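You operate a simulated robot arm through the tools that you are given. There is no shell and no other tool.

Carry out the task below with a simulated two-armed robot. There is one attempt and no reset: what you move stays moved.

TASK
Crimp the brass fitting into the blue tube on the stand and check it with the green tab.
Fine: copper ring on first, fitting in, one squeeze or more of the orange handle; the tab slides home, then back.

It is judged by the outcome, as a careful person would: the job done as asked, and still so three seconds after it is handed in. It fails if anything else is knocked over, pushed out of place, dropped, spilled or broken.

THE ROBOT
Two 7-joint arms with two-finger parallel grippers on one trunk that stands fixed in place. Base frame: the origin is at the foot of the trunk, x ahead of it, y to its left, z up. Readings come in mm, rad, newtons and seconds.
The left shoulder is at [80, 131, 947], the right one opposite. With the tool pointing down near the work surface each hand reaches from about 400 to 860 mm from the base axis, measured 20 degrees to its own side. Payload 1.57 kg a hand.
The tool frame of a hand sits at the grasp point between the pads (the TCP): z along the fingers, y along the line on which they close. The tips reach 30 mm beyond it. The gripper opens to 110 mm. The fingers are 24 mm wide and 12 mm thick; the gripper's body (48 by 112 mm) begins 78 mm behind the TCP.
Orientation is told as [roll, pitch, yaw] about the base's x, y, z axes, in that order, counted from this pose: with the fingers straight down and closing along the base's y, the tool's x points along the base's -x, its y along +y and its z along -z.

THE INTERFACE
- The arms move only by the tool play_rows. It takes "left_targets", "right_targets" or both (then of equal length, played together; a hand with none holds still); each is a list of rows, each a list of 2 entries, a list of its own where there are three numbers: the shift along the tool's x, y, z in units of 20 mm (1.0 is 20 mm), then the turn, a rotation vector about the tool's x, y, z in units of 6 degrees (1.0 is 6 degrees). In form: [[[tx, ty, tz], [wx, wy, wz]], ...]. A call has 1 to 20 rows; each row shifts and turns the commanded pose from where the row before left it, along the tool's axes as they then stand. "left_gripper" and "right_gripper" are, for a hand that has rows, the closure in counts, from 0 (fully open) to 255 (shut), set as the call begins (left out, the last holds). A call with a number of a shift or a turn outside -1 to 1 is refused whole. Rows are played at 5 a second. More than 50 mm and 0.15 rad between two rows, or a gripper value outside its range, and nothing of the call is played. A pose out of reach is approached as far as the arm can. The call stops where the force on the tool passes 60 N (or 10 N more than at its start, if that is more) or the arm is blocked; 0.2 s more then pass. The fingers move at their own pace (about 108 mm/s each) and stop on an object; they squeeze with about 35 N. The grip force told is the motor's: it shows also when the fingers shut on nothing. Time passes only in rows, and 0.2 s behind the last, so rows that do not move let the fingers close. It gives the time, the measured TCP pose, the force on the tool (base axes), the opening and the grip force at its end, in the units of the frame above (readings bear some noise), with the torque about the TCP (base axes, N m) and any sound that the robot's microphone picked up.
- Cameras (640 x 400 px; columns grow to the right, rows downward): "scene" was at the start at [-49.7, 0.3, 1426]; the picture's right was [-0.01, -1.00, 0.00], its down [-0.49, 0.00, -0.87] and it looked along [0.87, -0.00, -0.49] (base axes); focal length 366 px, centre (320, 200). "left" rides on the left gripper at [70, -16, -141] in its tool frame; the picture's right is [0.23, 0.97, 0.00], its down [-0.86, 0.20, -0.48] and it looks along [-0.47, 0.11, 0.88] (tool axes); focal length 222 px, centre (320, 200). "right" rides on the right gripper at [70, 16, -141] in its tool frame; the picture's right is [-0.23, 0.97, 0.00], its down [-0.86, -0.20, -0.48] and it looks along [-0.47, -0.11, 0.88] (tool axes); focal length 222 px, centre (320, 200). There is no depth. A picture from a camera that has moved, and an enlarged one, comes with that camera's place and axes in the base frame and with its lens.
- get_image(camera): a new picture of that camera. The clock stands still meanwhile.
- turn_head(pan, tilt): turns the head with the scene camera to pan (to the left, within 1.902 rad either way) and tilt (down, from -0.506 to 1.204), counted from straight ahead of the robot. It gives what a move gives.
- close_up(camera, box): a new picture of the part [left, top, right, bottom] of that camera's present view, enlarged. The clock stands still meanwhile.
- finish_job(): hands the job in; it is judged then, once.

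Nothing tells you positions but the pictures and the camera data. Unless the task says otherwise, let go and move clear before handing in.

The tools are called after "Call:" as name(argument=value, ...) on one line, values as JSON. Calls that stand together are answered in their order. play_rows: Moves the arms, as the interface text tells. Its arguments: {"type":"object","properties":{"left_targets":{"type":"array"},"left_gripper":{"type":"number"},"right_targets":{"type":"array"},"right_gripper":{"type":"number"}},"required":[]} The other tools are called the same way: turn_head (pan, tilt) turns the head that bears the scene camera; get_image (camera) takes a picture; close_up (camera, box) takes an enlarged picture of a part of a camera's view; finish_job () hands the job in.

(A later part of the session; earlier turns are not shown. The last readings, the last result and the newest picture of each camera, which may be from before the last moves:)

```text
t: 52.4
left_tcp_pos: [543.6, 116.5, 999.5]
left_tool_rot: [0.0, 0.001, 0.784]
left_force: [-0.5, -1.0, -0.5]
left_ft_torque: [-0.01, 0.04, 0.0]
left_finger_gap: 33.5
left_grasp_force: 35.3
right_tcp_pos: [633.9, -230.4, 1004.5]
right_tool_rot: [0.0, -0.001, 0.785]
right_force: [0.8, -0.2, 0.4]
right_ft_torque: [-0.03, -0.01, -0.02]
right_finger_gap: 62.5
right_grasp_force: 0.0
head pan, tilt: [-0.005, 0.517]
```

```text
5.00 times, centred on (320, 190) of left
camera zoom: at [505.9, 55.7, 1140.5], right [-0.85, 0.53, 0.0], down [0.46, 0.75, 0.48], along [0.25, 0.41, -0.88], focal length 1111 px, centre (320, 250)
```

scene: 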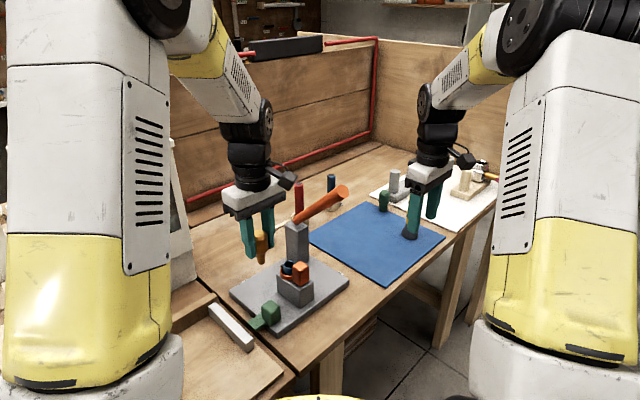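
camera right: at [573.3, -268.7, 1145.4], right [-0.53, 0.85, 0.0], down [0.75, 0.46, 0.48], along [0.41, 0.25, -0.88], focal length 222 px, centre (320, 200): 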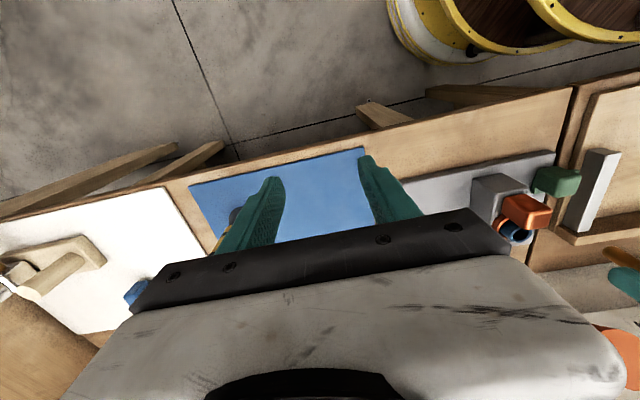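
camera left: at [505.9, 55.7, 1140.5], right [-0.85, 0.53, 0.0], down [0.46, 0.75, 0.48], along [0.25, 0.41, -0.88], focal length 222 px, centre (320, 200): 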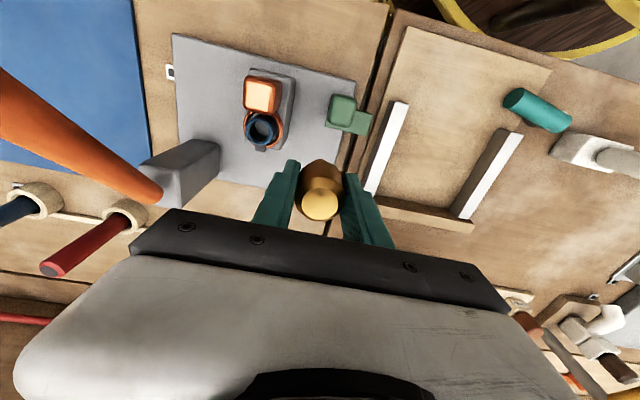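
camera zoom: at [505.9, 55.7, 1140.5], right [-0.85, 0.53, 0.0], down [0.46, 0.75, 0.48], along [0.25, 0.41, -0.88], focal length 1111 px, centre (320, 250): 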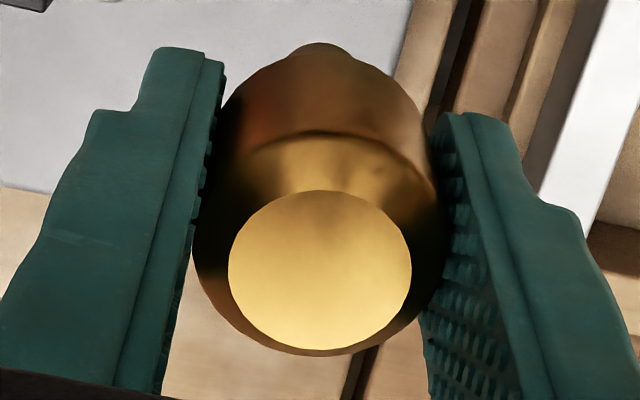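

The tube centre is at tool offset (6, -68) mm, hole ≈21.7 mm versus a ≈16 mm stem. Moving over it and down to about 15 mm above.

Call:
play_rows(left_targets=[[[0.075, -0.846, 0], [0, 0, 0]], [[0.075, -0.846, 0], [0, 0, 0]], [[0.075, -0.846, 0], [0, 0, 0]], [[0.075, -0.846, 0], [0, 0, 0]], [[0, 0, 0.7], [0, 0, 0]], [[0, 0, 0.7], [0, 0, 0]], [[0, 0, 0.6], [0, 0, 0]], [[0, 0, 0], [0, 0, 0]]])

Call:
close_up(camera="scene", box=[255, 215, 335, 295])

Call:
get_image(camera="scene")

Call:
close_up(camera="left", box=[250, 110, 390, 230])

Call:
close_up(camera="right", box=[440, 140, 600, 260])

```text
t: 54.2
left_tcp_pos: [587.8, 64.0, 956.6]
left_tool_rot: [0.0, -0.001, 0.785]
left_force: [0.7, 1.1, -1.2]
left_ft_torque: [0.0, -0.02, -0.03]
left_finger_gap: 33.9
left_grasp_force: 34.8
right_tcp_pos: [634.0, -229.7, 1004.5]
right_tool_rot: [0.001, -0.001, 0.785]
right_force: [-0.7, -1.3, 0.3]
right_ft_torque: [-0.02, 0.03, 0.0]
right_finger_gap: 62.6
right_grasp_force: 0.1
head pan, tilt: [-0.005, 0.517]
```

```text
5.00 times, centred on (295, 255) of scene
camera zoom: at [-49.6, 0.3, 1426.0], right [-0.01, -1.0, 0.0], down [-0.49, 0.0, -0.87], along [0.87, 0.0, -0.49], focal length 1832 px, centre (445, -75)
```

zoom: 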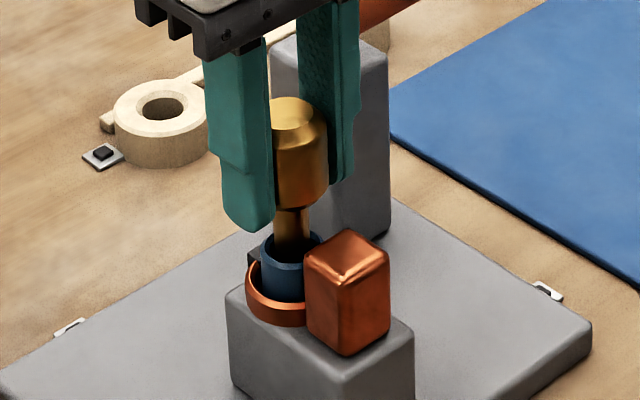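

```text
taken
```

scene: 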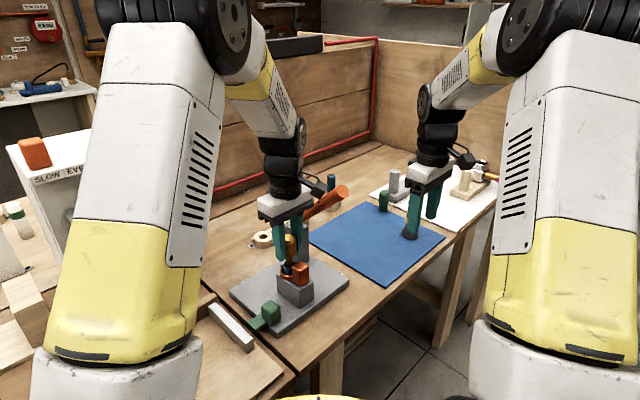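

```text
3.33 times, centred on (320, 170) of left
camera zoom: at [549.8, 2.7, 1098.7], right [-0.85, 0.53, 0.0], down [0.46, 0.75, 0.48], along [0.25, 0.41, -0.88], focal length 740 px, centre (320, 300)
```

zoom: 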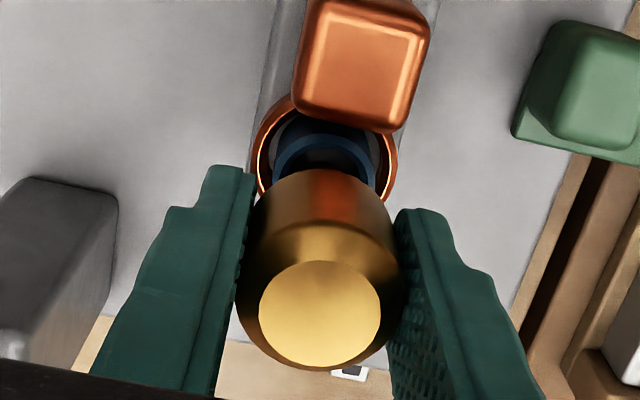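

```text
3.33 times, centred on (520, 200) of right
camera zoom: at [573.2, -268.7, 1145.4], right [-0.53, 0.85, 0.0], down [0.75, 0.46, 0.48], along [0.41, 0.25, -0.88], focal length 740 px, centre (-347, 200)
```

zoom: 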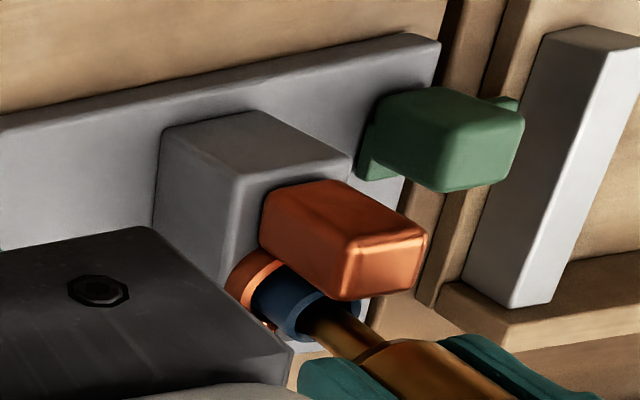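

The stem appears to be right at the tube's mouth in both views. Enlarging further to confirm it is centred before lowering.

Call:
close_up(camera="scene", box=[275, 245, 315, 275])

Call:
close_up(camera="right", box=[490, 210, 560, 260])

Call:
close_up(camera="left", box=[290, 130, 350, 175])

```text
13.33 times, centred on (295, 260) of scene
camera zoom: at [-49.6, 0.3, 1426.0], right [-0.01, -1.0, 0.0], down [-0.49, 0.0, -0.87], along [0.87, 0.0, -0.49], focal length 4887 px, centre (653, -600)
```

zoom: 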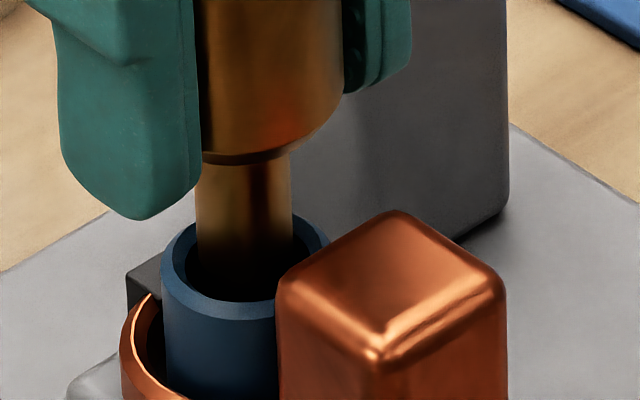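

```text
8.00 times, centred on (525, 235) of right
camera zoom: at [573.2, -268.7, 1145.4], right [-0.53, 0.85, 0.0], down [0.75, 0.46, 0.48], along [0.41, 0.25, -0.88], focal length 1777 px, centre (-1320, -80)
```

zoom: 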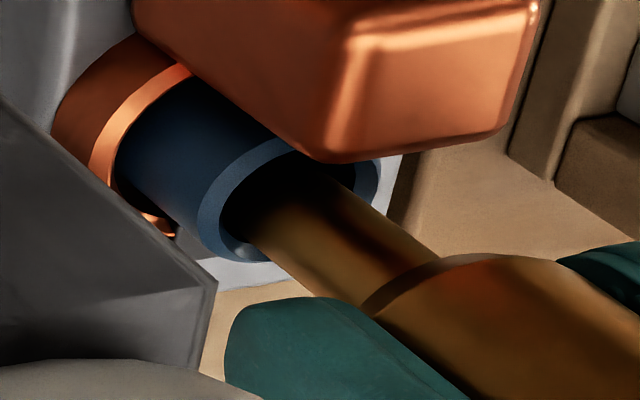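

```text
8.89 times, centred on (320, 152) of left
camera zoom: at [549.8, 2.7, 1098.7], right [-0.85, 0.53, 0.0], down [0.46, 0.75, 0.48], along [0.25, 0.41, -0.88], focal length 1974 px, centre (320, 622)
```

zoom: 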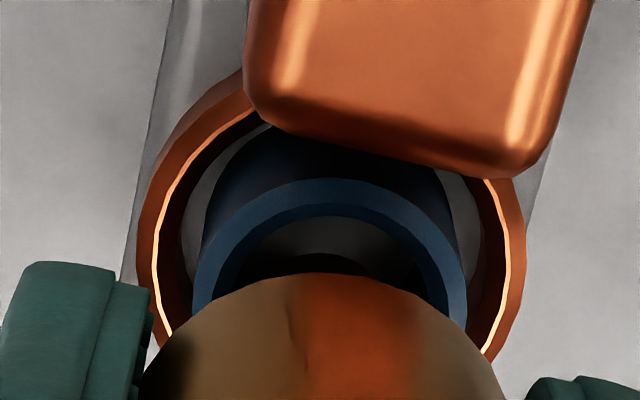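

The stem is already just inside the tube mouth and well centred; the shoulder is ~26 mm above the tube. Lowering in small steps with force checks.

Call:
play_rows(left_targets=[[[0, 0, 0.15], [0, 0, 0]], [[0, 0, 0.15], [0, 0, 0]], [[0, 0, 0.15], [0, 0, 0]], [[0, 0, 0], [0, 0, 0]]])

Call:
play_rows(left_targets=[[[0, 0, 0.15], [0, 0, 0]], [[0, 0, 0.15], [0, 0, 0]], [[0, 0, 0.1], [0, 0, 0]], [[0, 0, 0], [0, 0, 0]]])

Call:
close_up(camera="scene", box=[275, 245, 315, 275])

Call:
close_up(camera="right", box=[490, 210, 560, 260])

```text
t: 55.2
left_tcp_pos: [588.5, 63.4, 949.7]
left_tool_rot: [0.001, 0.001, 0.785]
left_force: [-2.6, -1.5, -0.2]
left_ft_torque: [-0.06, 0.14, 0.01]
left_finger_gap: 33.8
left_grasp_force: 34.6
right_tcp_pos: [634.0, -229.7, 1002.6]
right_tool_rot: [0.0, 0.0, 0.785]
right_force: [0.5, 1.1, -0.5]
right_ft_torque: [-0.01, 0.0, -0.02]
right_finger_gap: 62.7
right_grasp_force: 0.1
head pan, tilt: [-0.005, 0.517]
```

```text
t: 56.2
left_tcp_pos: [588.3, 63.7, 941.1]
left_tool_rot: [0.0, 0.001, 0.784]
left_force: [-1.1, -0.9, -0.3]
left_ft_torque: [-0.06, 0.03, 0.03]
left_finger_gap: 33.6
left_grasp_force: 35.1
right_tcp_pos: [632.6, -231.3, 1003.9]
right_tool_rot: [0.0, 0.0, 0.784]
right_force: [-0.2, -0.1, 0.5]
right_ft_torque: [-0.01, 0.01, 0.0]
right_finger_gap: 62.4
right_grasp_force: 0.0
head pan, tilt: [-0.005, 0.517]
```

```text
13.33 times, centred on (295, 260) of scene
camera zoom: at [-49.6, 0.2, 1426.0], right [-0.01, -1.0, 0.0], down [-0.49, 0.0, -0.87], along [0.87, 0.0, -0.49], focal length 4887 px, centre (653, -600)
```

zoom: 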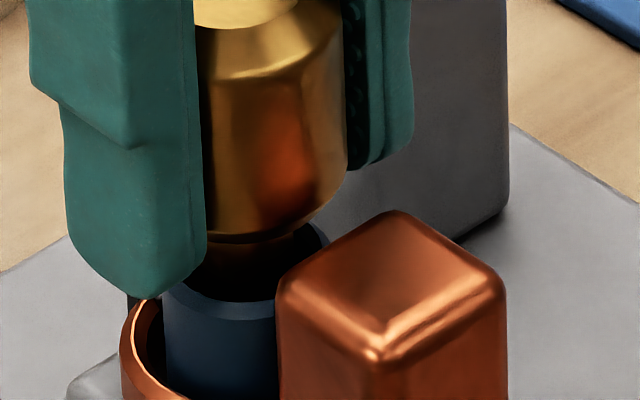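

```text
8.00 times, centred on (525, 235) of right
camera zoom: at [573.2, -268.7, 1145.4], right [-0.53, 0.85, 0.0], down [0.75, 0.46, 0.48], along [0.41, 0.25, -0.88], focal length 1777 px, centre (-1320, -80)
```

zoom: 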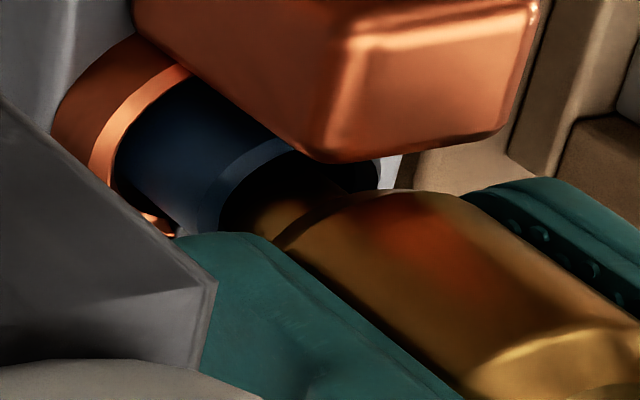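

Sliding in with negligible force; ~10 mm remains. Continuing gently until the shoulder seats.

Call:
play_rows(left_targets=[[[0, 0, 0.15], [0, 0, 0]], [[0, 0, 0.1], [0, 0, 0]], [[0, 0, 0.1], [0, 0, 0]], [[0, 0, 0], [0, 0, 0]]])

Call:
play_rows(left_targets=[[[0, 0, 0.05], [0, 0, 0]], [[0, 0, 0.05], [0, 0, 0]], [[0, 0, 0], [0, 0, 0]]])

Call:
close_up(camera="scene", box=[275, 245, 315, 275])

```text
t: 57.2
left_tcp_pos: [589.4, 64.5, 932.9]
left_tool_rot: [-0.001, 0.001, 0.785]
left_force: [-0.4, 0.6, 0.1]
left_ft_torque: [-0.03, -0.02, -0.04]
left_finger_gap: 33.7
left_grasp_force: 34.7
right_tcp_pos: [634.0, -229.8, 1003.6]
right_tool_rot: [-0.002, 0.0, 0.785]
right_force: [0.2, 0.8, 0.2]
right_ft_torque: [-0.03, 0.0, 0.01]
right_finger_gap: 62.6
right_grasp_force: 0.2
head pan, tilt: [-0.005, 0.517]
```

```text
t: 58.0
left_tcp_pos: [588.7, 63.7, 932.3]
left_tool_rot: [-0.001, 0.001, 0.783]
left_force: [-5.2, 0.4, 18.4]
left_ft_torque: [0.18, 0.39, 0.04]
left_finger_gap: 33.8
left_grasp_force: 34.7
right_tcp_pos: [632.8, -230.0, 1004.2]
right_tool_rot: [0.001, 0.001, 0.784]
right_force: [-0.9, 0.4, 0.3]
right_ft_torque: [0.03, -0.02, -0.02]
right_finger_gap: 62.4
right_grasp_force: 0.1
head pan, tilt: [-0.005, 0.517]
```

```text
13.33 times, centred on (295, 260) of scene
camera zoom: at [-50.4, 0.3, 1425.9], right [-0.01, -1.0, 0.0], down [-0.49, 0.0, -0.87], along [0.87, 0.0, -0.49], focal length 4887 px, centre (653, -600)
```

zoom: 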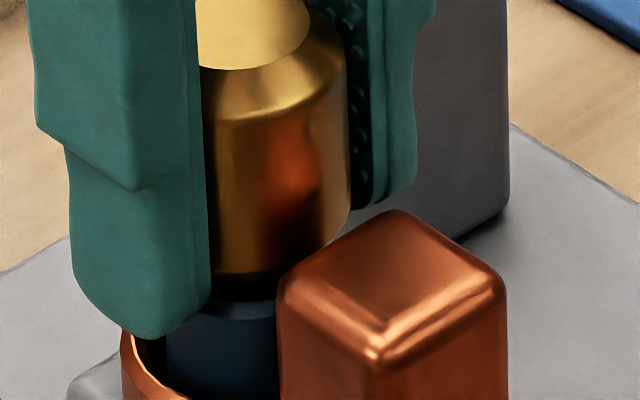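

Contact at z≈932 (18 N). Checking from both sides whether the shoulder is on the rim.

Call:
close_up(camera="right", box=[490, 210, 560, 260])

Call:
close_up(camera="scene", box=[282, 256, 302, 272])

Call:
close_up(camera="left", box=[270, 110, 370, 230])

```text
8.00 times, centred on (525, 235) of right
camera zoom: at [572.6, -268.7, 1145.7], right [-0.53, 0.85, 0.0], down [0.75, 0.46, 0.48], along [0.41, 0.25, -0.88], focal length 1777 px, centre (-1320, -80)
```

zoom: 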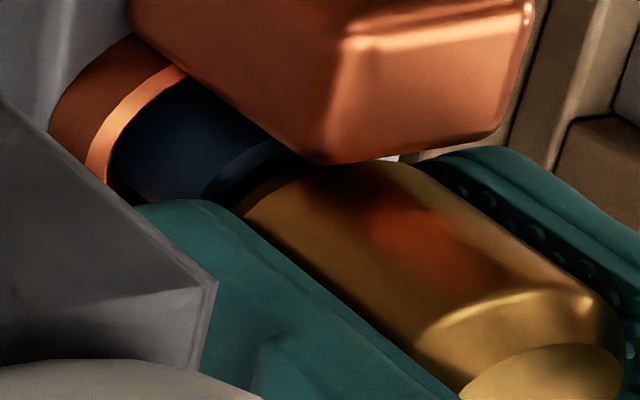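

```text
16.00 times, centred on (292, 264) of scene
camera zoom: at [-50.4, 0.3, 1425.9], right [-0.01, -1.0, 0.0], down [-0.49, 0.0, -0.87], along [0.87, 0.0, -0.49], focal length 5864 px, centre (768, -824)
```

zoom: 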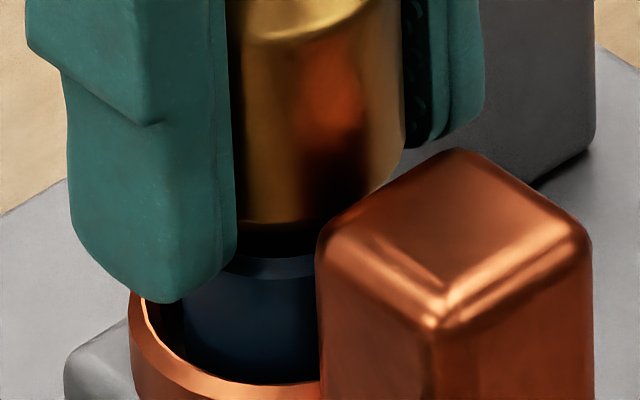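

```text
3.33 times, centred on (320, 170) of left
camera zoom: at [549.8, 2.5, 1073.8], right [-0.85, 0.53, 0.0], down [0.46, 0.75, 0.48], along [0.25, 0.41, -0.88], focal length 740 px, centre (320, 300)
```

zoom: 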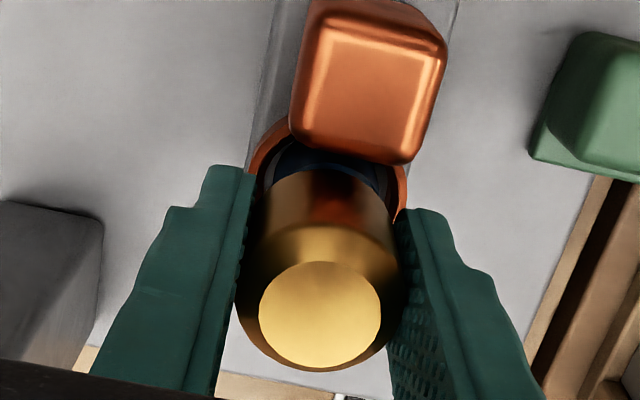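

There may be a small gap under the shoulder still. I'll press 1 mm more at a time and see whether it moves or just loads up.

Call:
play_rows(left_targets=[[[0, 0, 0.05], [0, 0, 0]], [[0, 0, 0], [0, 0, 0]]])

Call:
play_rows(left_targets=[[[0, 0, 0.05], [0, 0, 0]], [[0, 0, 0], [0, 0, 0]]])

Call:
close_up(camera="scene", box=[282, 256, 302, 272])

```text
t: 58.6
left_tcp_pos: [588.3, 63.6, 932.0]
left_tool_rot: [0.0, 0.0, 0.782]
left_force: [-2.0, 2.5, 23.2]
left_ft_torque: [0.23, 0.2, 0.02]
left_finger_gap: 33.7
left_grasp_force: 35.0
right_tcp_pos: [633.0, -230.6, 1004.8]
right_tool_rot: [0.001, 0.001, 0.786]
right_force: [0.7, 0.1, -0.2]
right_ft_torque: [-0.01, 0.01, 0.0]
right_finger_gap: 62.9
right_grasp_force: 0.1
head pan, tilt: [-0.005, 0.517]
```

```text
t: 59.2
left_tcp_pos: [588.6, 64.5, 930.3]
left_tool_rot: [-0.003, -0.002, 0.783]
left_force: [2.3, 3.0, 18.9]
left_ft_torque: [0.31, 0.03, 0.0]
left_finger_gap: 33.9
left_grasp_force: 34.8
right_tcp_pos: [633.1, -230.4, 1003.3]
right_tool_rot: [-0.001, 0.0, 0.786]
right_force: [0.0, -1.1, 1.0]
right_ft_torque: [-0.04, 0.0, -0.02]
right_finger_gap: 62.8
right_grasp_force: 0.0
head pan, tilt: [-0.005, 0.517]
```

```text
16.00 times, centred on (292, 264) of scene
camera zoom: at [-49.9, 0.2, 1425.9], right [-0.01, -1.0, 0.0], down [-0.49, 0.0, -0.87], along [0.87, 0.0, -0.49], focal length 5864 px, centre (768, -824)
```

zoom: 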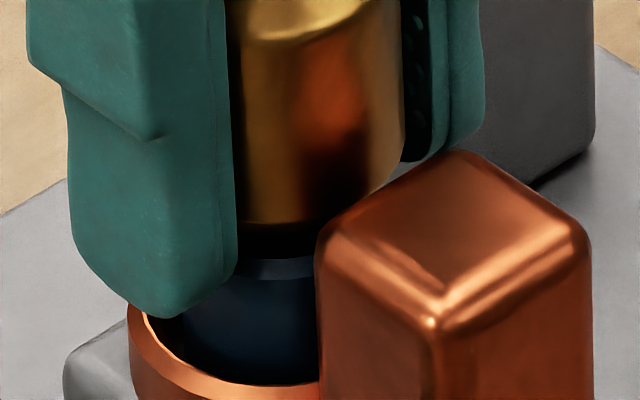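

The fingers are slipping down the body while the fitting itself no longer moves: its stem is bottomed in the tube. I'll unload and release it.

Call:
play_rows(left_targets=[[[0, 0, -0.08], [0, 0, 0]], [[0, 0, 0], [0, 0, 0]]])

Call:
play_rows(left_targets=[[[0, 0, 0], [0, 0, 0]], [[0, 0, 0], [0, 0, 0]], [[0, 0, 0], [0, 0, 0]]], left_gripper=130)

Call:
close_up(camera="scene", box=[265, 235, 325, 280])

Call:
close_up(camera="left", box=[250, 110, 390, 230])

```text
t: 59.8
left_tcp_pos: [587.8, 64.7, 930.8]
left_tool_rot: [0.004, 0.002, 0.783]
left_force: [0.4, 0.1, 0.2]
left_ft_torque: [-0.02, -0.03, 0.01]
left_finger_gap: 33.8
left_grasp_force: 35.0
right_tcp_pos: [633.3, -231.5, 1003.6]
right_tool_rot: [-0.002, -0.001, 0.786]
right_force: [0.2, -1.3, 0.9]
right_ft_torque: [-0.01, 0.0, 0.0]
right_finger_gap: 62.6
right_grasp_force: 0.1
head pan, tilt: [-0.005, 0.517]
```

```text
t: 60.6
left_tcp_pos: [587.9, 64.9, 931.1]
left_tool_rot: [0.001, 0.002, 0.785]
left_force: [-0.4, -0.6, -0.2]
left_ft_torque: [0.04, 0.01, -0.02]
left_finger_gap: 53.8
left_grasp_force: 0.1
right_tcp_pos: [634.2, -230.7, 1003.1]
right_tool_rot: [0.0, 0.0, 0.785]
right_force: [-0.4, 0.4, 0.5]
right_ft_torque: [-0.02, 0.01, 0.0]
right_finger_gap: 62.7
right_grasp_force: 0.0
head pan, tilt: [-0.005, 0.517]
```

```text
8.89 times, centred on (295, 258) of scene
camera zoom: at [-49.6, 0.3, 1426.0], right [-0.01, -1.0, 0.0], down [-0.49, 0.0, -0.87], along [0.87, 0.0, -0.49], focal length 3258 px, centre (542, -311)
```

zoom: 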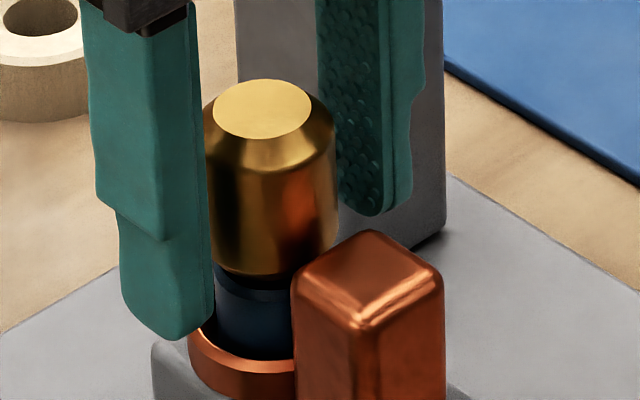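

```text
3.33 times, centred on (320, 170) of left
camera zoom: at [549.8, 2.7, 1072.4], right [-0.85, 0.53, 0.0], down [0.46, 0.75, 0.48], along [0.25, 0.41, -0.88], focal length 740 px, centre (320, 300)
```

zoom: 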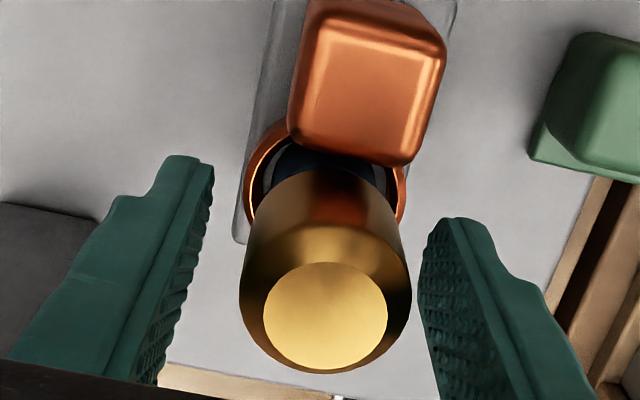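

The fitting stands in the tube inside the ring. Raising the left hand straight up and backing away to look.

Call:
play_rows(left_targets=[[[0, 0, -0.4], [0, 0, 0]], [[0, 0, -0.7], [0, 0, 0]], [[0, 0, -1], [0, 0, 0]], [[0, 0, -1], [0, 0, 0]], [[0, 0, -1], [0, 0, 0]], [[0, 0, -0.6], [0, 0, 0]], [[0, 0.8, 0], [0, 0, 0]], [[0, 1, 0], [0, 0, 0]], [[0, 1, -0.5], [0, 0, 0]], [[0, 1, -0.5], [0, 0, 0]], [[0, 1, -0.5], [0, 0, 0]]])

Call:
get_image(camera="scene")

Call:
close_up(camera="scene", box=[255, 225, 335, 315])

Call:
get_image(camera="left")

```text
t: 63.0
left_tcp_pos: [519.9, 133.4, 1056.0]
left_tool_rot: [-0.001, 0.001, 0.784]
left_force: [-0.3, 0.5, -0.8]
left_ft_torque: [0.0, 0.0, 0.02]
left_finger_gap: 54.0
left_grasp_force: 0.0
right_tcp_pos: [634.1, -230.5, 1003.3]
right_tool_rot: [0.001, -0.001, 0.783]
right_force: [-0.4, -0.2, 0.7]
right_ft_torque: [0.02, 0.02, 0.02]
right_finger_gap: 62.8
right_grasp_force: 0.0
head pan, tilt: [-0.005, 0.517]
```

```text
taken
```

scene: 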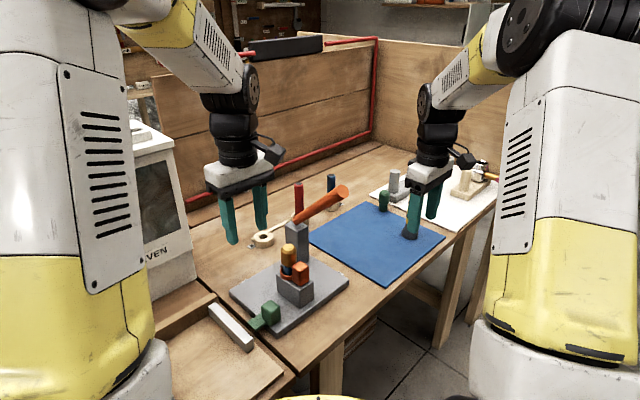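

```text
4.44 times, centred on (295, 270) of scene
camera zoom: at [-49.4, 0.2, 1426.0], right [-0.01, -1.0, 0.0], down [-0.49, 0.0, -0.87], along [0.87, 0.0, -0.49], focal length 1629 px, centre (431, -111)
```

zoom: 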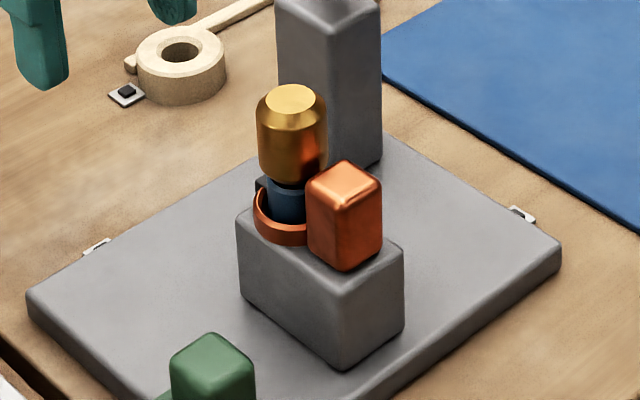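

```text
taken
camera left: at [481.2, 71.2, 1197.6], right [-0.85, 0.53, 0.0], down [0.46, 0.75, 0.48], along [0.25, 0.41, -0.88], focal length 222 px, centre (320, 200)
```

left: 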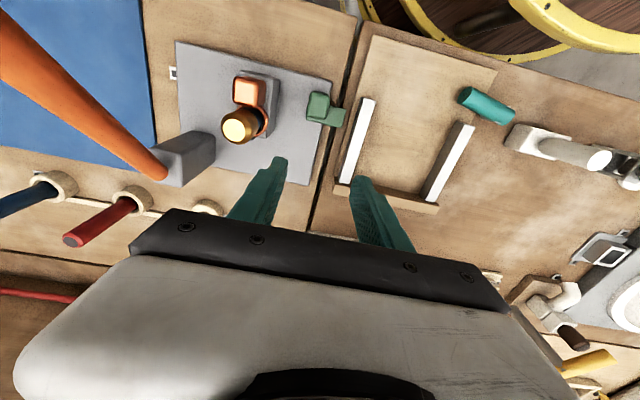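

The fitting is seated upright. Next the crimp: the right hand rises to z≈1140 and goes above the lever, fingers to straddle it across its width.

Call:
play_rows(right_targets=[[[0, 0, -0.98], [0, 0, 0]], [[0, 0, -0.98], [0, 0, 0]], [[0, 0, -0.98], [0, 0, 0]], [[0, 0, -0.98], [0, 0, 0]], [[0, 0, -0.98], [0, 0, 0]], [[0, 0, -0.98], [0, 0, 0]], [[0, 0, -0.98], [0, 0, 0]], [[-0.84, 0.9375, 0], [0, 0, 0]], [[-0.84, 0.9375, 0], [0, 0, 0]], [[-0.84, 0.9375, 0], [0, 0, 0]], [[-0.84, 0.9375, 0], [0, 0, 0]], [[-0.84, 0.9375, 0], [0, 0, 0]], [[-0.84, 0.9375, 0], [0, 0, 0]], [[-0.84, 0.9375, 0], [0, 0, 0]], [[-0.84, 0.9375, 0], [0, 0, 0]]])

Call:
get_image(camera="right")

Call:
get_image(camera="scene")

Call:
get_image(camera="left")

```text
t: 66.2
left_tcp_pos: [519.6, 131.9, 1056.2]
left_tool_rot: [0.0, 0.002, 0.784]
left_force: [0.1, -0.2, 0.2]
left_ft_torque: [0.0, -0.02, -0.01]
left_finger_gap: 53.9
left_grasp_force: 0.1
right_tcp_pos: [621.8, -28.4, 1141.8]
right_tool_rot: [-0.001, 0.0, 0.783]
right_force: [-0.3, -0.1, -0.1]
right_ft_torque: [0.01, 0.0, -0.03]
right_finger_gap: 62.4
right_grasp_force: 0.0
head pan, tilt: [-0.005, 0.517]
```

```text
taken
camera right: at [560.8, -66.0, 1283.9], right [-0.53, 0.85, 0.0], down [0.75, 0.46, 0.48], along [0.41, 0.25, -0.88], focal length 222 px, centre (320, 200)
```

right: 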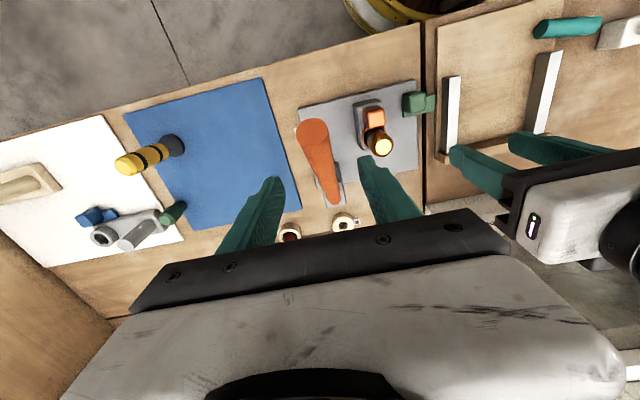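

```text
taken
```

scene: 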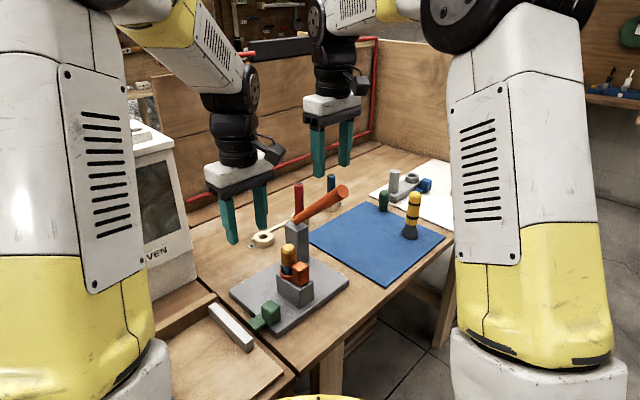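

```text
taken
camera left: at [481.2, 71.0, 1197.6], right [-0.85, 0.53, 0.0], down [0.46, 0.75, 0.48], along [0.25, 0.41, -0.88], focal length 222 px, centre (320, 200)
```

left: 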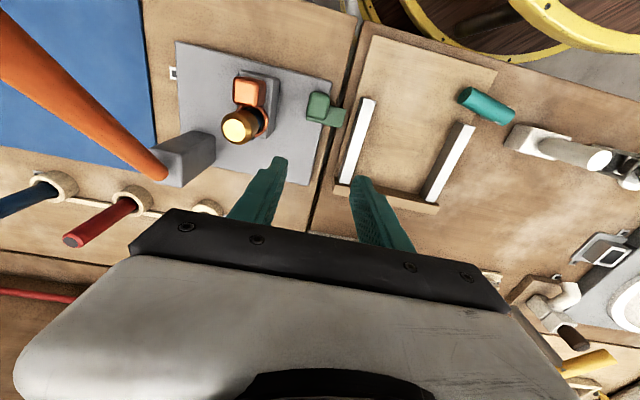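

The lever lies exactly in the plane between the right fingers. Descending so it sits between the pads, then closing.

Call:
play_rows(right_targets=[[[0, 0, 0.8], [0, 0, 0]], [[0, 0, 0.8], [0, 0, 0]], [[0, 0, 0.8], [0, 0, 0]], [[0, 0, 0.8], [0, 0, 0]], [[0, 0, 0.8], [0, 0, 0]], [[0, 0, 0.7], [0, 0, 0]], [[0, 0, 0], [0, 0, 0]]])

Call:
get_image(camera="right")

Call:
close_up(camera="scene", box=[260, 130, 400, 260])

```text
t: 67.8
left_tcp_pos: [520.2, 132.4, 1055.5]
left_tool_rot: [-0.001, 0.0, 0.785]
left_force: [-0.2, 0.9, -1.0]
left_ft_torque: [0.01, -0.01, -0.01]
left_finger_gap: 53.9
left_grasp_force: 0.1
right_tcp_pos: [623.6, -29.6, 1046.5]
right_tool_rot: [0.0, 0.001, 0.782]
right_force: [-0.2, -0.1, -1.1]
right_ft_torque: [0.0, 0.03, 0.0]
right_finger_gap: 62.6
right_grasp_force: 0.0
head pan, tilt: [-0.005, 0.517]
```

```text
taken
camera right: at [562.3, -66.6, 1189.1], right [-0.53, 0.85, 0.0], down [0.75, 0.46, 0.48], along [0.41, 0.25, -0.88], focal length 222 px, centre (320, 200)
```

right: 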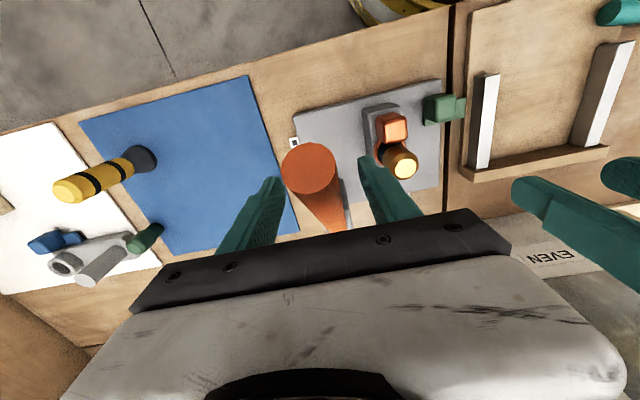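

```text
3.08 times, centred on (330, 195) of scene
camera zoom: at [-49.6, 0.3, 1426.0], right [-0.01, -1.0, 0.0], down [-0.49, 0.0, -0.87], along [0.87, 0.0, -0.49], focal length 1128 px, centre (289, 215)
```

zoom: 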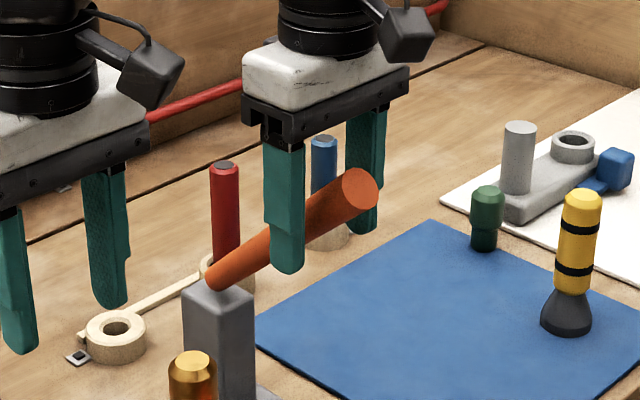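

The lever is between the fingers. Closing on it.

Call:
play_rows(right_targets=[[[0, 0, 0], [0, 0, 0]], [[0, 0, 0], [0, 0, 0]], [[0, 0, 0], [0, 0, 0]], [[0, 0, 0], [0, 0, 0]]], right_gripper=255)

Call:
close_up(camera="scene", box=[260, 130, 400, 260])

```text
t: 68.8
left_tcp_pos: [519.3, 133.2, 1056.6]
left_tool_rot: [-0.001, 0.0, 0.785]
left_force: [0.0, 0.4, 0.9]
left_ft_torque: [-0.02, -0.03, 0.01]
left_finger_gap: 54.1
left_grasp_force: 0.1
right_tcp_pos: [622.6, -27.7, 1048.4]
right_tool_rot: [0.001, 0.0, 0.785]
right_force: [-4.9, 2.8, -2.9]
right_ft_torque: [-0.09, 0.15, -0.01]
right_finger_gap: 29.3
right_grasp_force: 38.8
head pan, tilt: [-0.005, 0.517]
```

```text
3.08 times, centred on (330, 195) of scene
camera zoom: at [-49.8, 0.5, 1426.0], right [-0.01, -1.0, 0.0], down [-0.49, 0.0, -0.87], along [0.87, 0.0, -0.49], focal length 1128 px, centre (289, 215)
```

zoom: 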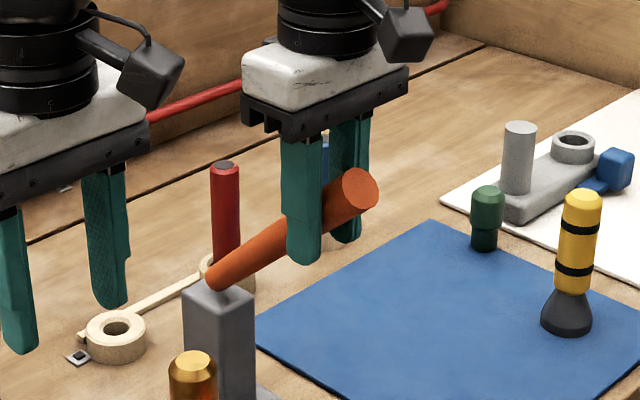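

Gripped on the lever. I'll swing it down along its arc about the post top, two small steps first to feel the resistance.

Call:
play_rows(right_targets=[[[0.21, 0, 0.215], [0, 0, 0]], [[0.22, 0, 0.22], [0, 0, 0]], [[0.4, 0, 0.46], [0, 0, 0]]])

Call:
close_up(camera="scene", box=[250, 150, 400, 300])

```text
t: 69.6
left_tcp_pos: [519.9, 133.0, 1055.8]
left_tool_rot: [0.001, 0.001, 0.786]
left_force: [0.1, -0.1, -1.0]
left_ft_torque: [-0.04, 0.0, 0.02]
left_finger_gap: 53.9
left_grasp_force: 0.0
right_tcp_pos: [611.9, -38.7, 1029.4]
right_tool_rot: [0.0, 0.0, 0.786]
right_force: [8.1, 10.4, 4.5]
right_ft_torque: [0.75, -0.76, 0.04]
right_finger_gap: 29.7
right_grasp_force: 39.6
head pan, tilt: [-0.005, 0.517]
```

```text
2.67 times, centred on (325, 225) of scene
camera zoom: at [-49.3, 0.9, 1426.0], right [0.0, -1.0, 0.0], down [-0.49, 0.0, -0.87], along [0.87, 0.0, -0.49], focal length 977 px, centre (307, 133)
```

zoom: 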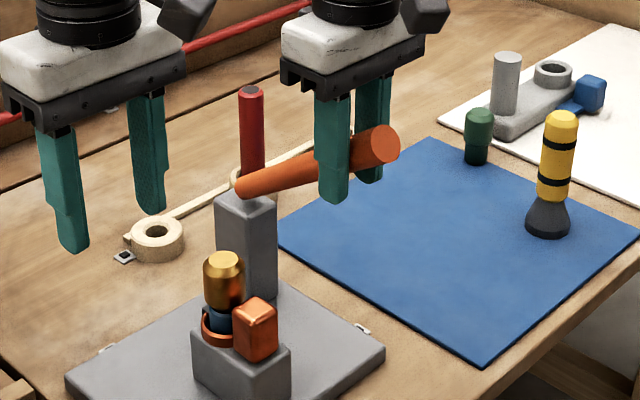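

The lever moves with about 12 N resistance. Continuing down its arc.

Call:
play_rows(right_targets=[[[0.34, 0, 0.49], [0, 0, 0]], [[0.3, 0, 0.515], [0, 0, 0]]])

Call:
play_rows(right_targets=[[[0.27, 0, 0.535], [0, 0, 0]], [[0.24, 0, 0.555], [0, 0, 0]]])

Call:
close_up(camera="scene", box=[250, 150, 400, 300])

```text
t: 70.2
left_tcp_pos: [519.1, 133.5, 1056.4]
left_tool_rot: [-0.001, -0.002, 0.784]
left_force: [0.0, -0.2, 0.3]
left_ft_torque: [0.02, 0.02, -0.01]
left_finger_gap: 53.9
left_grasp_force: 0.1
right_tcp_pos: [602.9, -48.0, 1009.3]
right_tool_rot: [-0.002, 0.001, 0.785]
right_force: [9.3, 9.2, 4.7]
right_ft_torque: [0.79, -0.74, 0.05]
right_finger_gap: 29.5
right_grasp_force: 39.3
head pan, tilt: [-0.005, 0.517]
```

```text
t: 70.8
left_tcp_pos: [519.2, 132.6, 1055.9]
left_tool_rot: [-0.002, 0.001, 0.785]
left_force: [0.6, -1.3, 0.0]
left_ft_torque: [-0.01, 0.0, -0.01]
left_finger_gap: 53.9
left_grasp_force: 0.1
right_tcp_pos: [596.0, -56.0, 987.6]
right_tool_rot: [-0.001, -0.001, 0.783]
right_force: [8.3, 10.2, 5.7]
right_ft_torque: [0.84, -0.72, 0.09]
right_finger_gap: 29.7
right_grasp_force: 39.2
head pan, tilt: [-0.005, 0.517]
```

```text
2.67 times, centred on (325, 225) of scene
camera zoom: at [-49.5, 0.7, 1426.0], right [-0.01, -1.0, 0.0], down [-0.49, 0.0, -0.87], along [0.87, 0.0, -0.49], focal length 977 px, centre (307, 133)
```

zoom: 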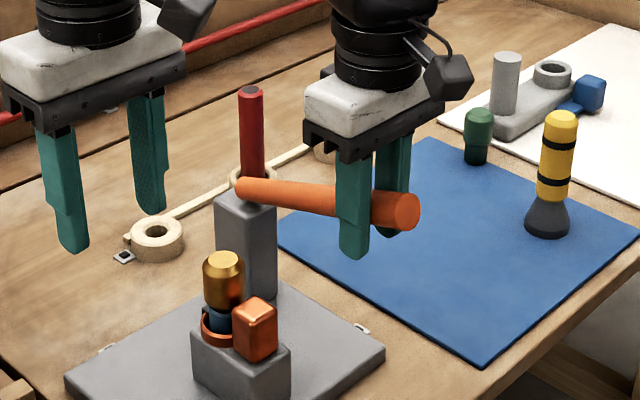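

Continuing the swing.

Call:
play_rows(right_targets=[[[0.2, 0, 0.57], [0, 0, 0]], [[0.15, 0, 0.585], [0, 0, 0]]])

Call:
play_rows(right_targets=[[[0.12, 0, 0.59], [0, 0, 0]], [[0.08, 0, 0.6], [0, 0, 0]]])

Call:
close_up(camera="scene", box=[250, 150, 400, 300])

```text
t: 71.4
left_tcp_pos: [520.4, 132.7, 1055.4]
left_tool_rot: [0.003, 0.0, 0.784]
left_force: [-0.5, -0.5, 0.5]
left_ft_torque: [0.03, -0.01, 0.0]
left_finger_gap: 53.9
left_grasp_force: 0.0
right_tcp_pos: [590.0, -61.5, 964.5]
right_tool_rot: [0.001, 0.0, 0.783]
right_force: [8.6, 7.6, 7.4]
right_ft_torque: [0.71, -0.62, 0.13]
right_finger_gap: 29.4
right_grasp_force: 39.2
head pan, tilt: [-0.005, 0.517]
```

```text
t: 72.0
left_tcp_pos: [518.9, 132.1, 1056.9]
left_tool_rot: [0.0, -0.001, 0.784]
left_force: [0.1, -0.8, 0.0]
left_ft_torque: [0.0, 0.01, -0.01]
left_finger_gap: 54.0
left_grasp_force: 0.1
right_tcp_pos: [587.6, -64.4, 942.2]
right_tool_rot: [-0.004, -0.001, 0.784]
right_force: [6.6, 2.2, 33.5]
right_ft_torque: [-0.12, 0.14, 0.08]
right_finger_gap: 29.7
right_grasp_force: 39.3
head pan, tilt: [-0.005, 0.517]
```

```text
2.67 times, centred on (325, 225) of scene
camera zoom: at [-50.3, 0.5, 1425.9], right [-0.01, -1.0, 0.0], down [-0.49, 0.0, -0.87], along [0.87, 0.0, -0.49], focal length 977 px, centre (307, 133)
```

zoom: 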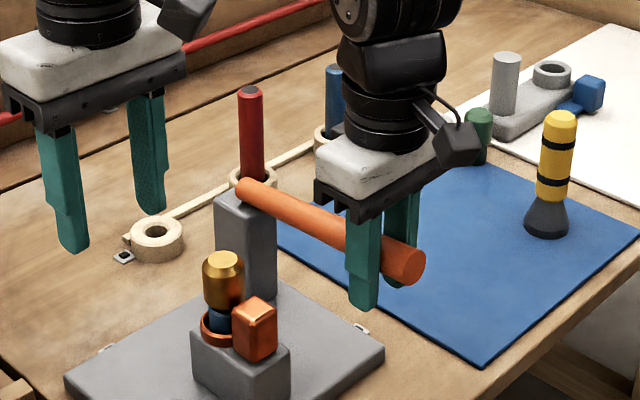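

Resistance jumped to 33 N near horizontal – the crimp load or the end stop. Pressing a bit further in small steps.

Call:
play_rows(right_targets=[[[0.01, 0, 0.1], [0, 0, 0]], [[0, 0, 0], [0, 0, 0]]])

Call:
play_rows(right_targets=[[[0.01, 0, 0.1], [0, 0, 0]], [[0, 0, 0], [0, 0, 0]]])

Call:
close_up(camera="scene", box=[250, 150, 400, 300])

```text
t: 72.6
left_tcp_pos: [519.3, 132.9, 1056.9]
left_tool_rot: [0.0, 0.002, 0.783]
left_force: [-0.1, -0.5, 0.3]
left_ft_torque: [0.01, -0.02, 0.01]
left_finger_gap: 53.7
left_grasp_force: 0.0
right_tcp_pos: [586.2, -64.5, 938.4]
right_tool_rot: [-0.002, -0.002, 0.785]
right_force: [3.8, 1.0, 35.5]
right_ft_torque: [-0.06, 0.07, 0.04]
right_finger_gap: 29.2
right_grasp_force: 38.4
head pan, tilt: [-0.005, 0.517]
```

```text
t: 73.2
left_tcp_pos: [519.3, 132.3, 1057.0]
left_tool_rot: [0.0, -0.001, 0.784]
left_force: [0.2, 0.2, 0.1]
left_ft_torque: [0.0, -0.02, 0.02]
left_finger_gap: 53.8
left_grasp_force: 0.1
right_tcp_pos: [586.5, -63.8, 937.0]
right_tool_rot: [-0.002, -0.003, 0.784]
right_force: [5.6, -0.5, 33.9]
right_ft_torque: [0.0, 0.05, 0.05]
right_finger_gap: 29.3
right_grasp_force: 39.1
head pan, tilt: [-0.005, 0.517]
```

```text
2.67 times, centred on (325, 225) of scene
camera zoom: at [-50.4, 0.4, 1425.9], right [-0.01, -1.0, 0.0], down [-0.49, 0.0, -0.87], along [0.87, 0.0, -0.49], focal length 977 px, centre (307, 133)
```

zoom: 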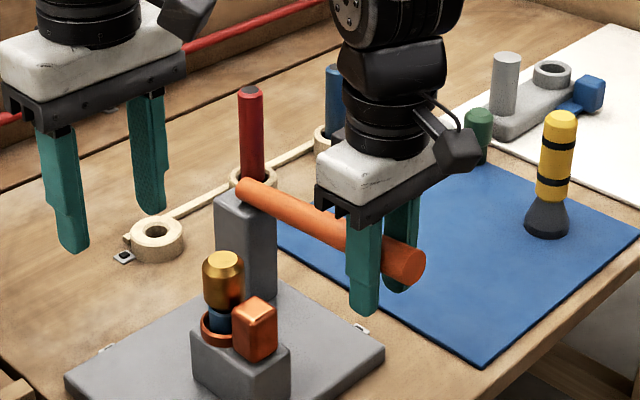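

The hand is now slipping along the lever while the lever stays put at ~8° above horizontal – either the stop or a stiff crimp load. Checking the ring and tube for a change.

Call:
close_up(camera="scene", box=[265, 235, 325, 280])

Call:
close_up(camera="left", box=[205, 60, 285, 160])

Call:
close_up(camera="right", box=[250, 40, 500, 240])

```text
8.89 times, centred on (295, 258) of scene
camera zoom: at [-50.4, 0.4, 1425.9], right [-0.01, -1.0, 0.0], down [-0.49, 0.0, -0.87], along [0.87, 0.0, -0.49], focal length 3258 px, centre (542, -311)
```

zoom: 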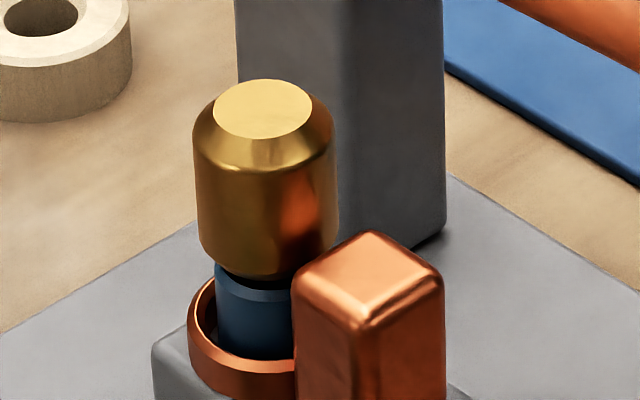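

```text
4.00 times, centred on (245, 110) of left
camera zoom: at [480.6, 71.3, 1197.9], right [-0.85, 0.53, 0.0], down [0.46, 0.75, 0.48], along [0.25, 0.41, -0.88], focal length 888 px, centre (620, 560)
```

zoom: 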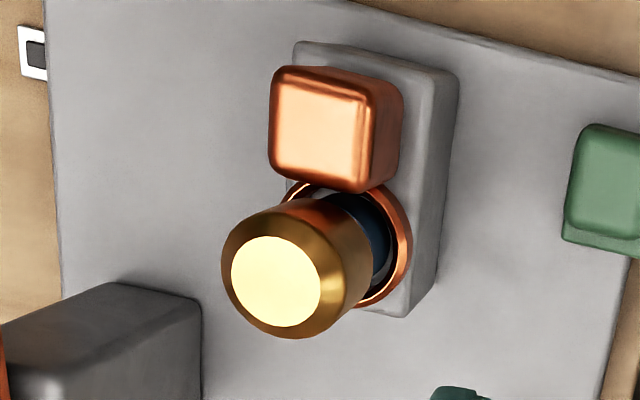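

```text
2.00 times, centred on (375, 140) of right
camera zoom: at [525.2, -102.4, 1078.6], right [-0.53, 0.85, 0.0], down [0.75, 0.46, 0.48], along [0.41, 0.25, -0.88], focal length 444 px, centre (210, 320)
```

zoom: 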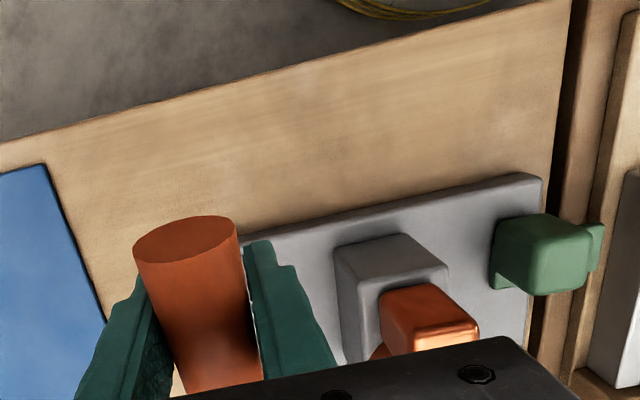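

The linkage felt like a hard stop after a soft spring stroke. I'll guide the lever back up along the same arc while gripped, watching forces.

Call:
play_rows(right_targets=[[[-0.02, 0, -0.2], [0, 0, 0]], [[-0.08, 0, -0.6], [0, 0, 0]], [[-0.12, 0, -0.59], [0, 0, 0]], [[-0.15, 0, -0.585], [0, 0, 0]]])

Call:
close_up(camera="scene", box=[250, 150, 400, 300])

```text
t: 74.2
left_tcp_pos: [520.2, 132.2, 1055.4]
left_tool_rot: [0.0, 0.001, 0.784]
left_force: [-0.8, 1.2, 0.0]
left_ft_torque: [0.01, 0.03, -0.02]
left_finger_gap: 53.6
left_grasp_force: 0.1
right_tcp_pos: [591.9, -59.3, 974.2]
right_tool_rot: [0.003, 0.004, 0.783]
right_force: [-3.5, -4.6, -10.3]
right_ft_torque: [-0.72, 0.76, -0.02]
right_finger_gap: 29.4
right_grasp_force: 39.2
head pan, tilt: [-0.005, 0.517]
```

```text
2.67 times, centred on (325, 225) of scene
camera zoom: at [-49.5, 0.1, 1426.0], right [-0.01, -1.0, 0.0], down [-0.49, 0.0, -0.87], along [0.87, 0.0, -0.49], focal length 977 px, centre (307, 133)
```

zoom: 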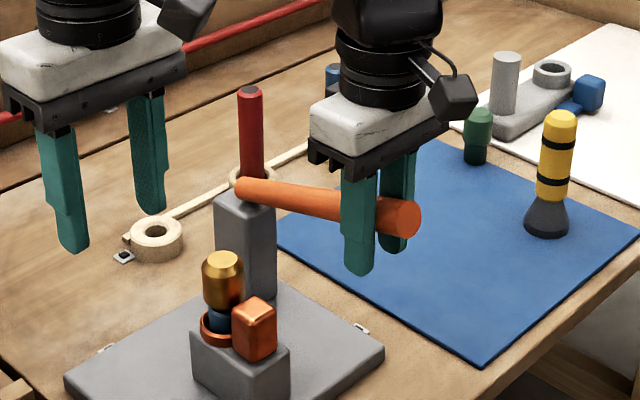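

The lever follows back up. Completing the return stroke to its starting angle.

Call:
play_rows(right_targets=[[[-0.2, 0, -0.57], [0, 0, 0]], [[-0.24, 0, -0.555], [0, 0, 0]], [[-0.27, 0, -0.535], [0, 0, 0]], [[-0.3, 0, -0.515], [0, 0, 0]]])

Call:
play_rows(right_targets=[[[-0.34, 0, -0.49], [0, 0, 0]], [[-0.4, 0, -0.46], [0, 0, 0]], [[-0.3, 0, -0.3], [0, 0, 0]]])

Call:
close_up(camera="scene", box=[250, 150, 400, 300])

```text
t: 75.2
left_tcp_pos: [518.7, 132.0, 1056.2]
left_tool_rot: [0.0, -0.001, 0.784]
left_force: [-0.3, -0.7, -1.1]
left_ft_torque: [-0.03, -0.03, 0.01]
left_finger_gap: 54.1
left_grasp_force: 0.0
right_tcp_pos: [605.7, -44.3, 1018.1]
right_tool_rot: [0.0, 0.0, 0.785]
right_force: [-6.5, -6.9, -6.6]
right_ft_torque: [-0.79, 0.78, 0.05]
right_finger_gap: 29.7
right_grasp_force: 38.8
head pan, tilt: [-0.005, 0.517]
```

```text
t: 76.0
left_tcp_pos: [519.3, 132.0, 1055.3]
left_tool_rot: [-0.001, 0.0, 0.785]
left_force: [0.0, -0.2, 0.3]
left_ft_torque: [0.04, -0.01, -0.02]
left_finger_gap: 53.8
left_grasp_force: 0.1
right_tcp_pos: [619.5, -30.5, 1041.7]
right_tool_rot: [0.003, 0.004, 0.783]
right_force: [-14.1, -12.8, -15.0]
right_ft_torque: [0.32, -0.34, -0.03]
right_finger_gap: 29.9
right_grasp_force: 39.2
head pan, tilt: [-0.005, 0.517]
```

```text
2.67 times, centred on (325, 225) of scene
camera zoom: at [-49.9, -0.4, 1425.9], right [-0.01, -1.0, 0.0], down [-0.49, 0.0, -0.87], along [0.87, 0.0, -0.49], focal length 977 px, centre (307, 133)
```

zoom: 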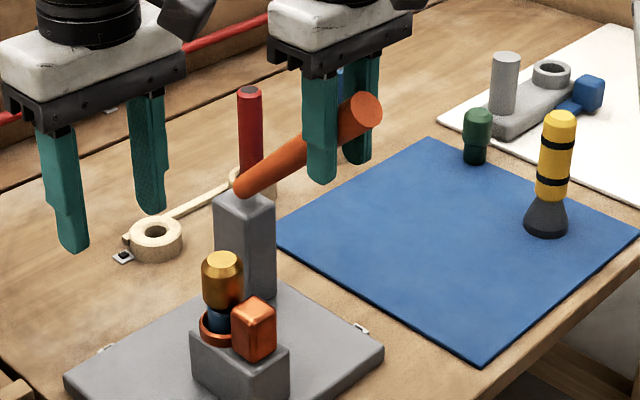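

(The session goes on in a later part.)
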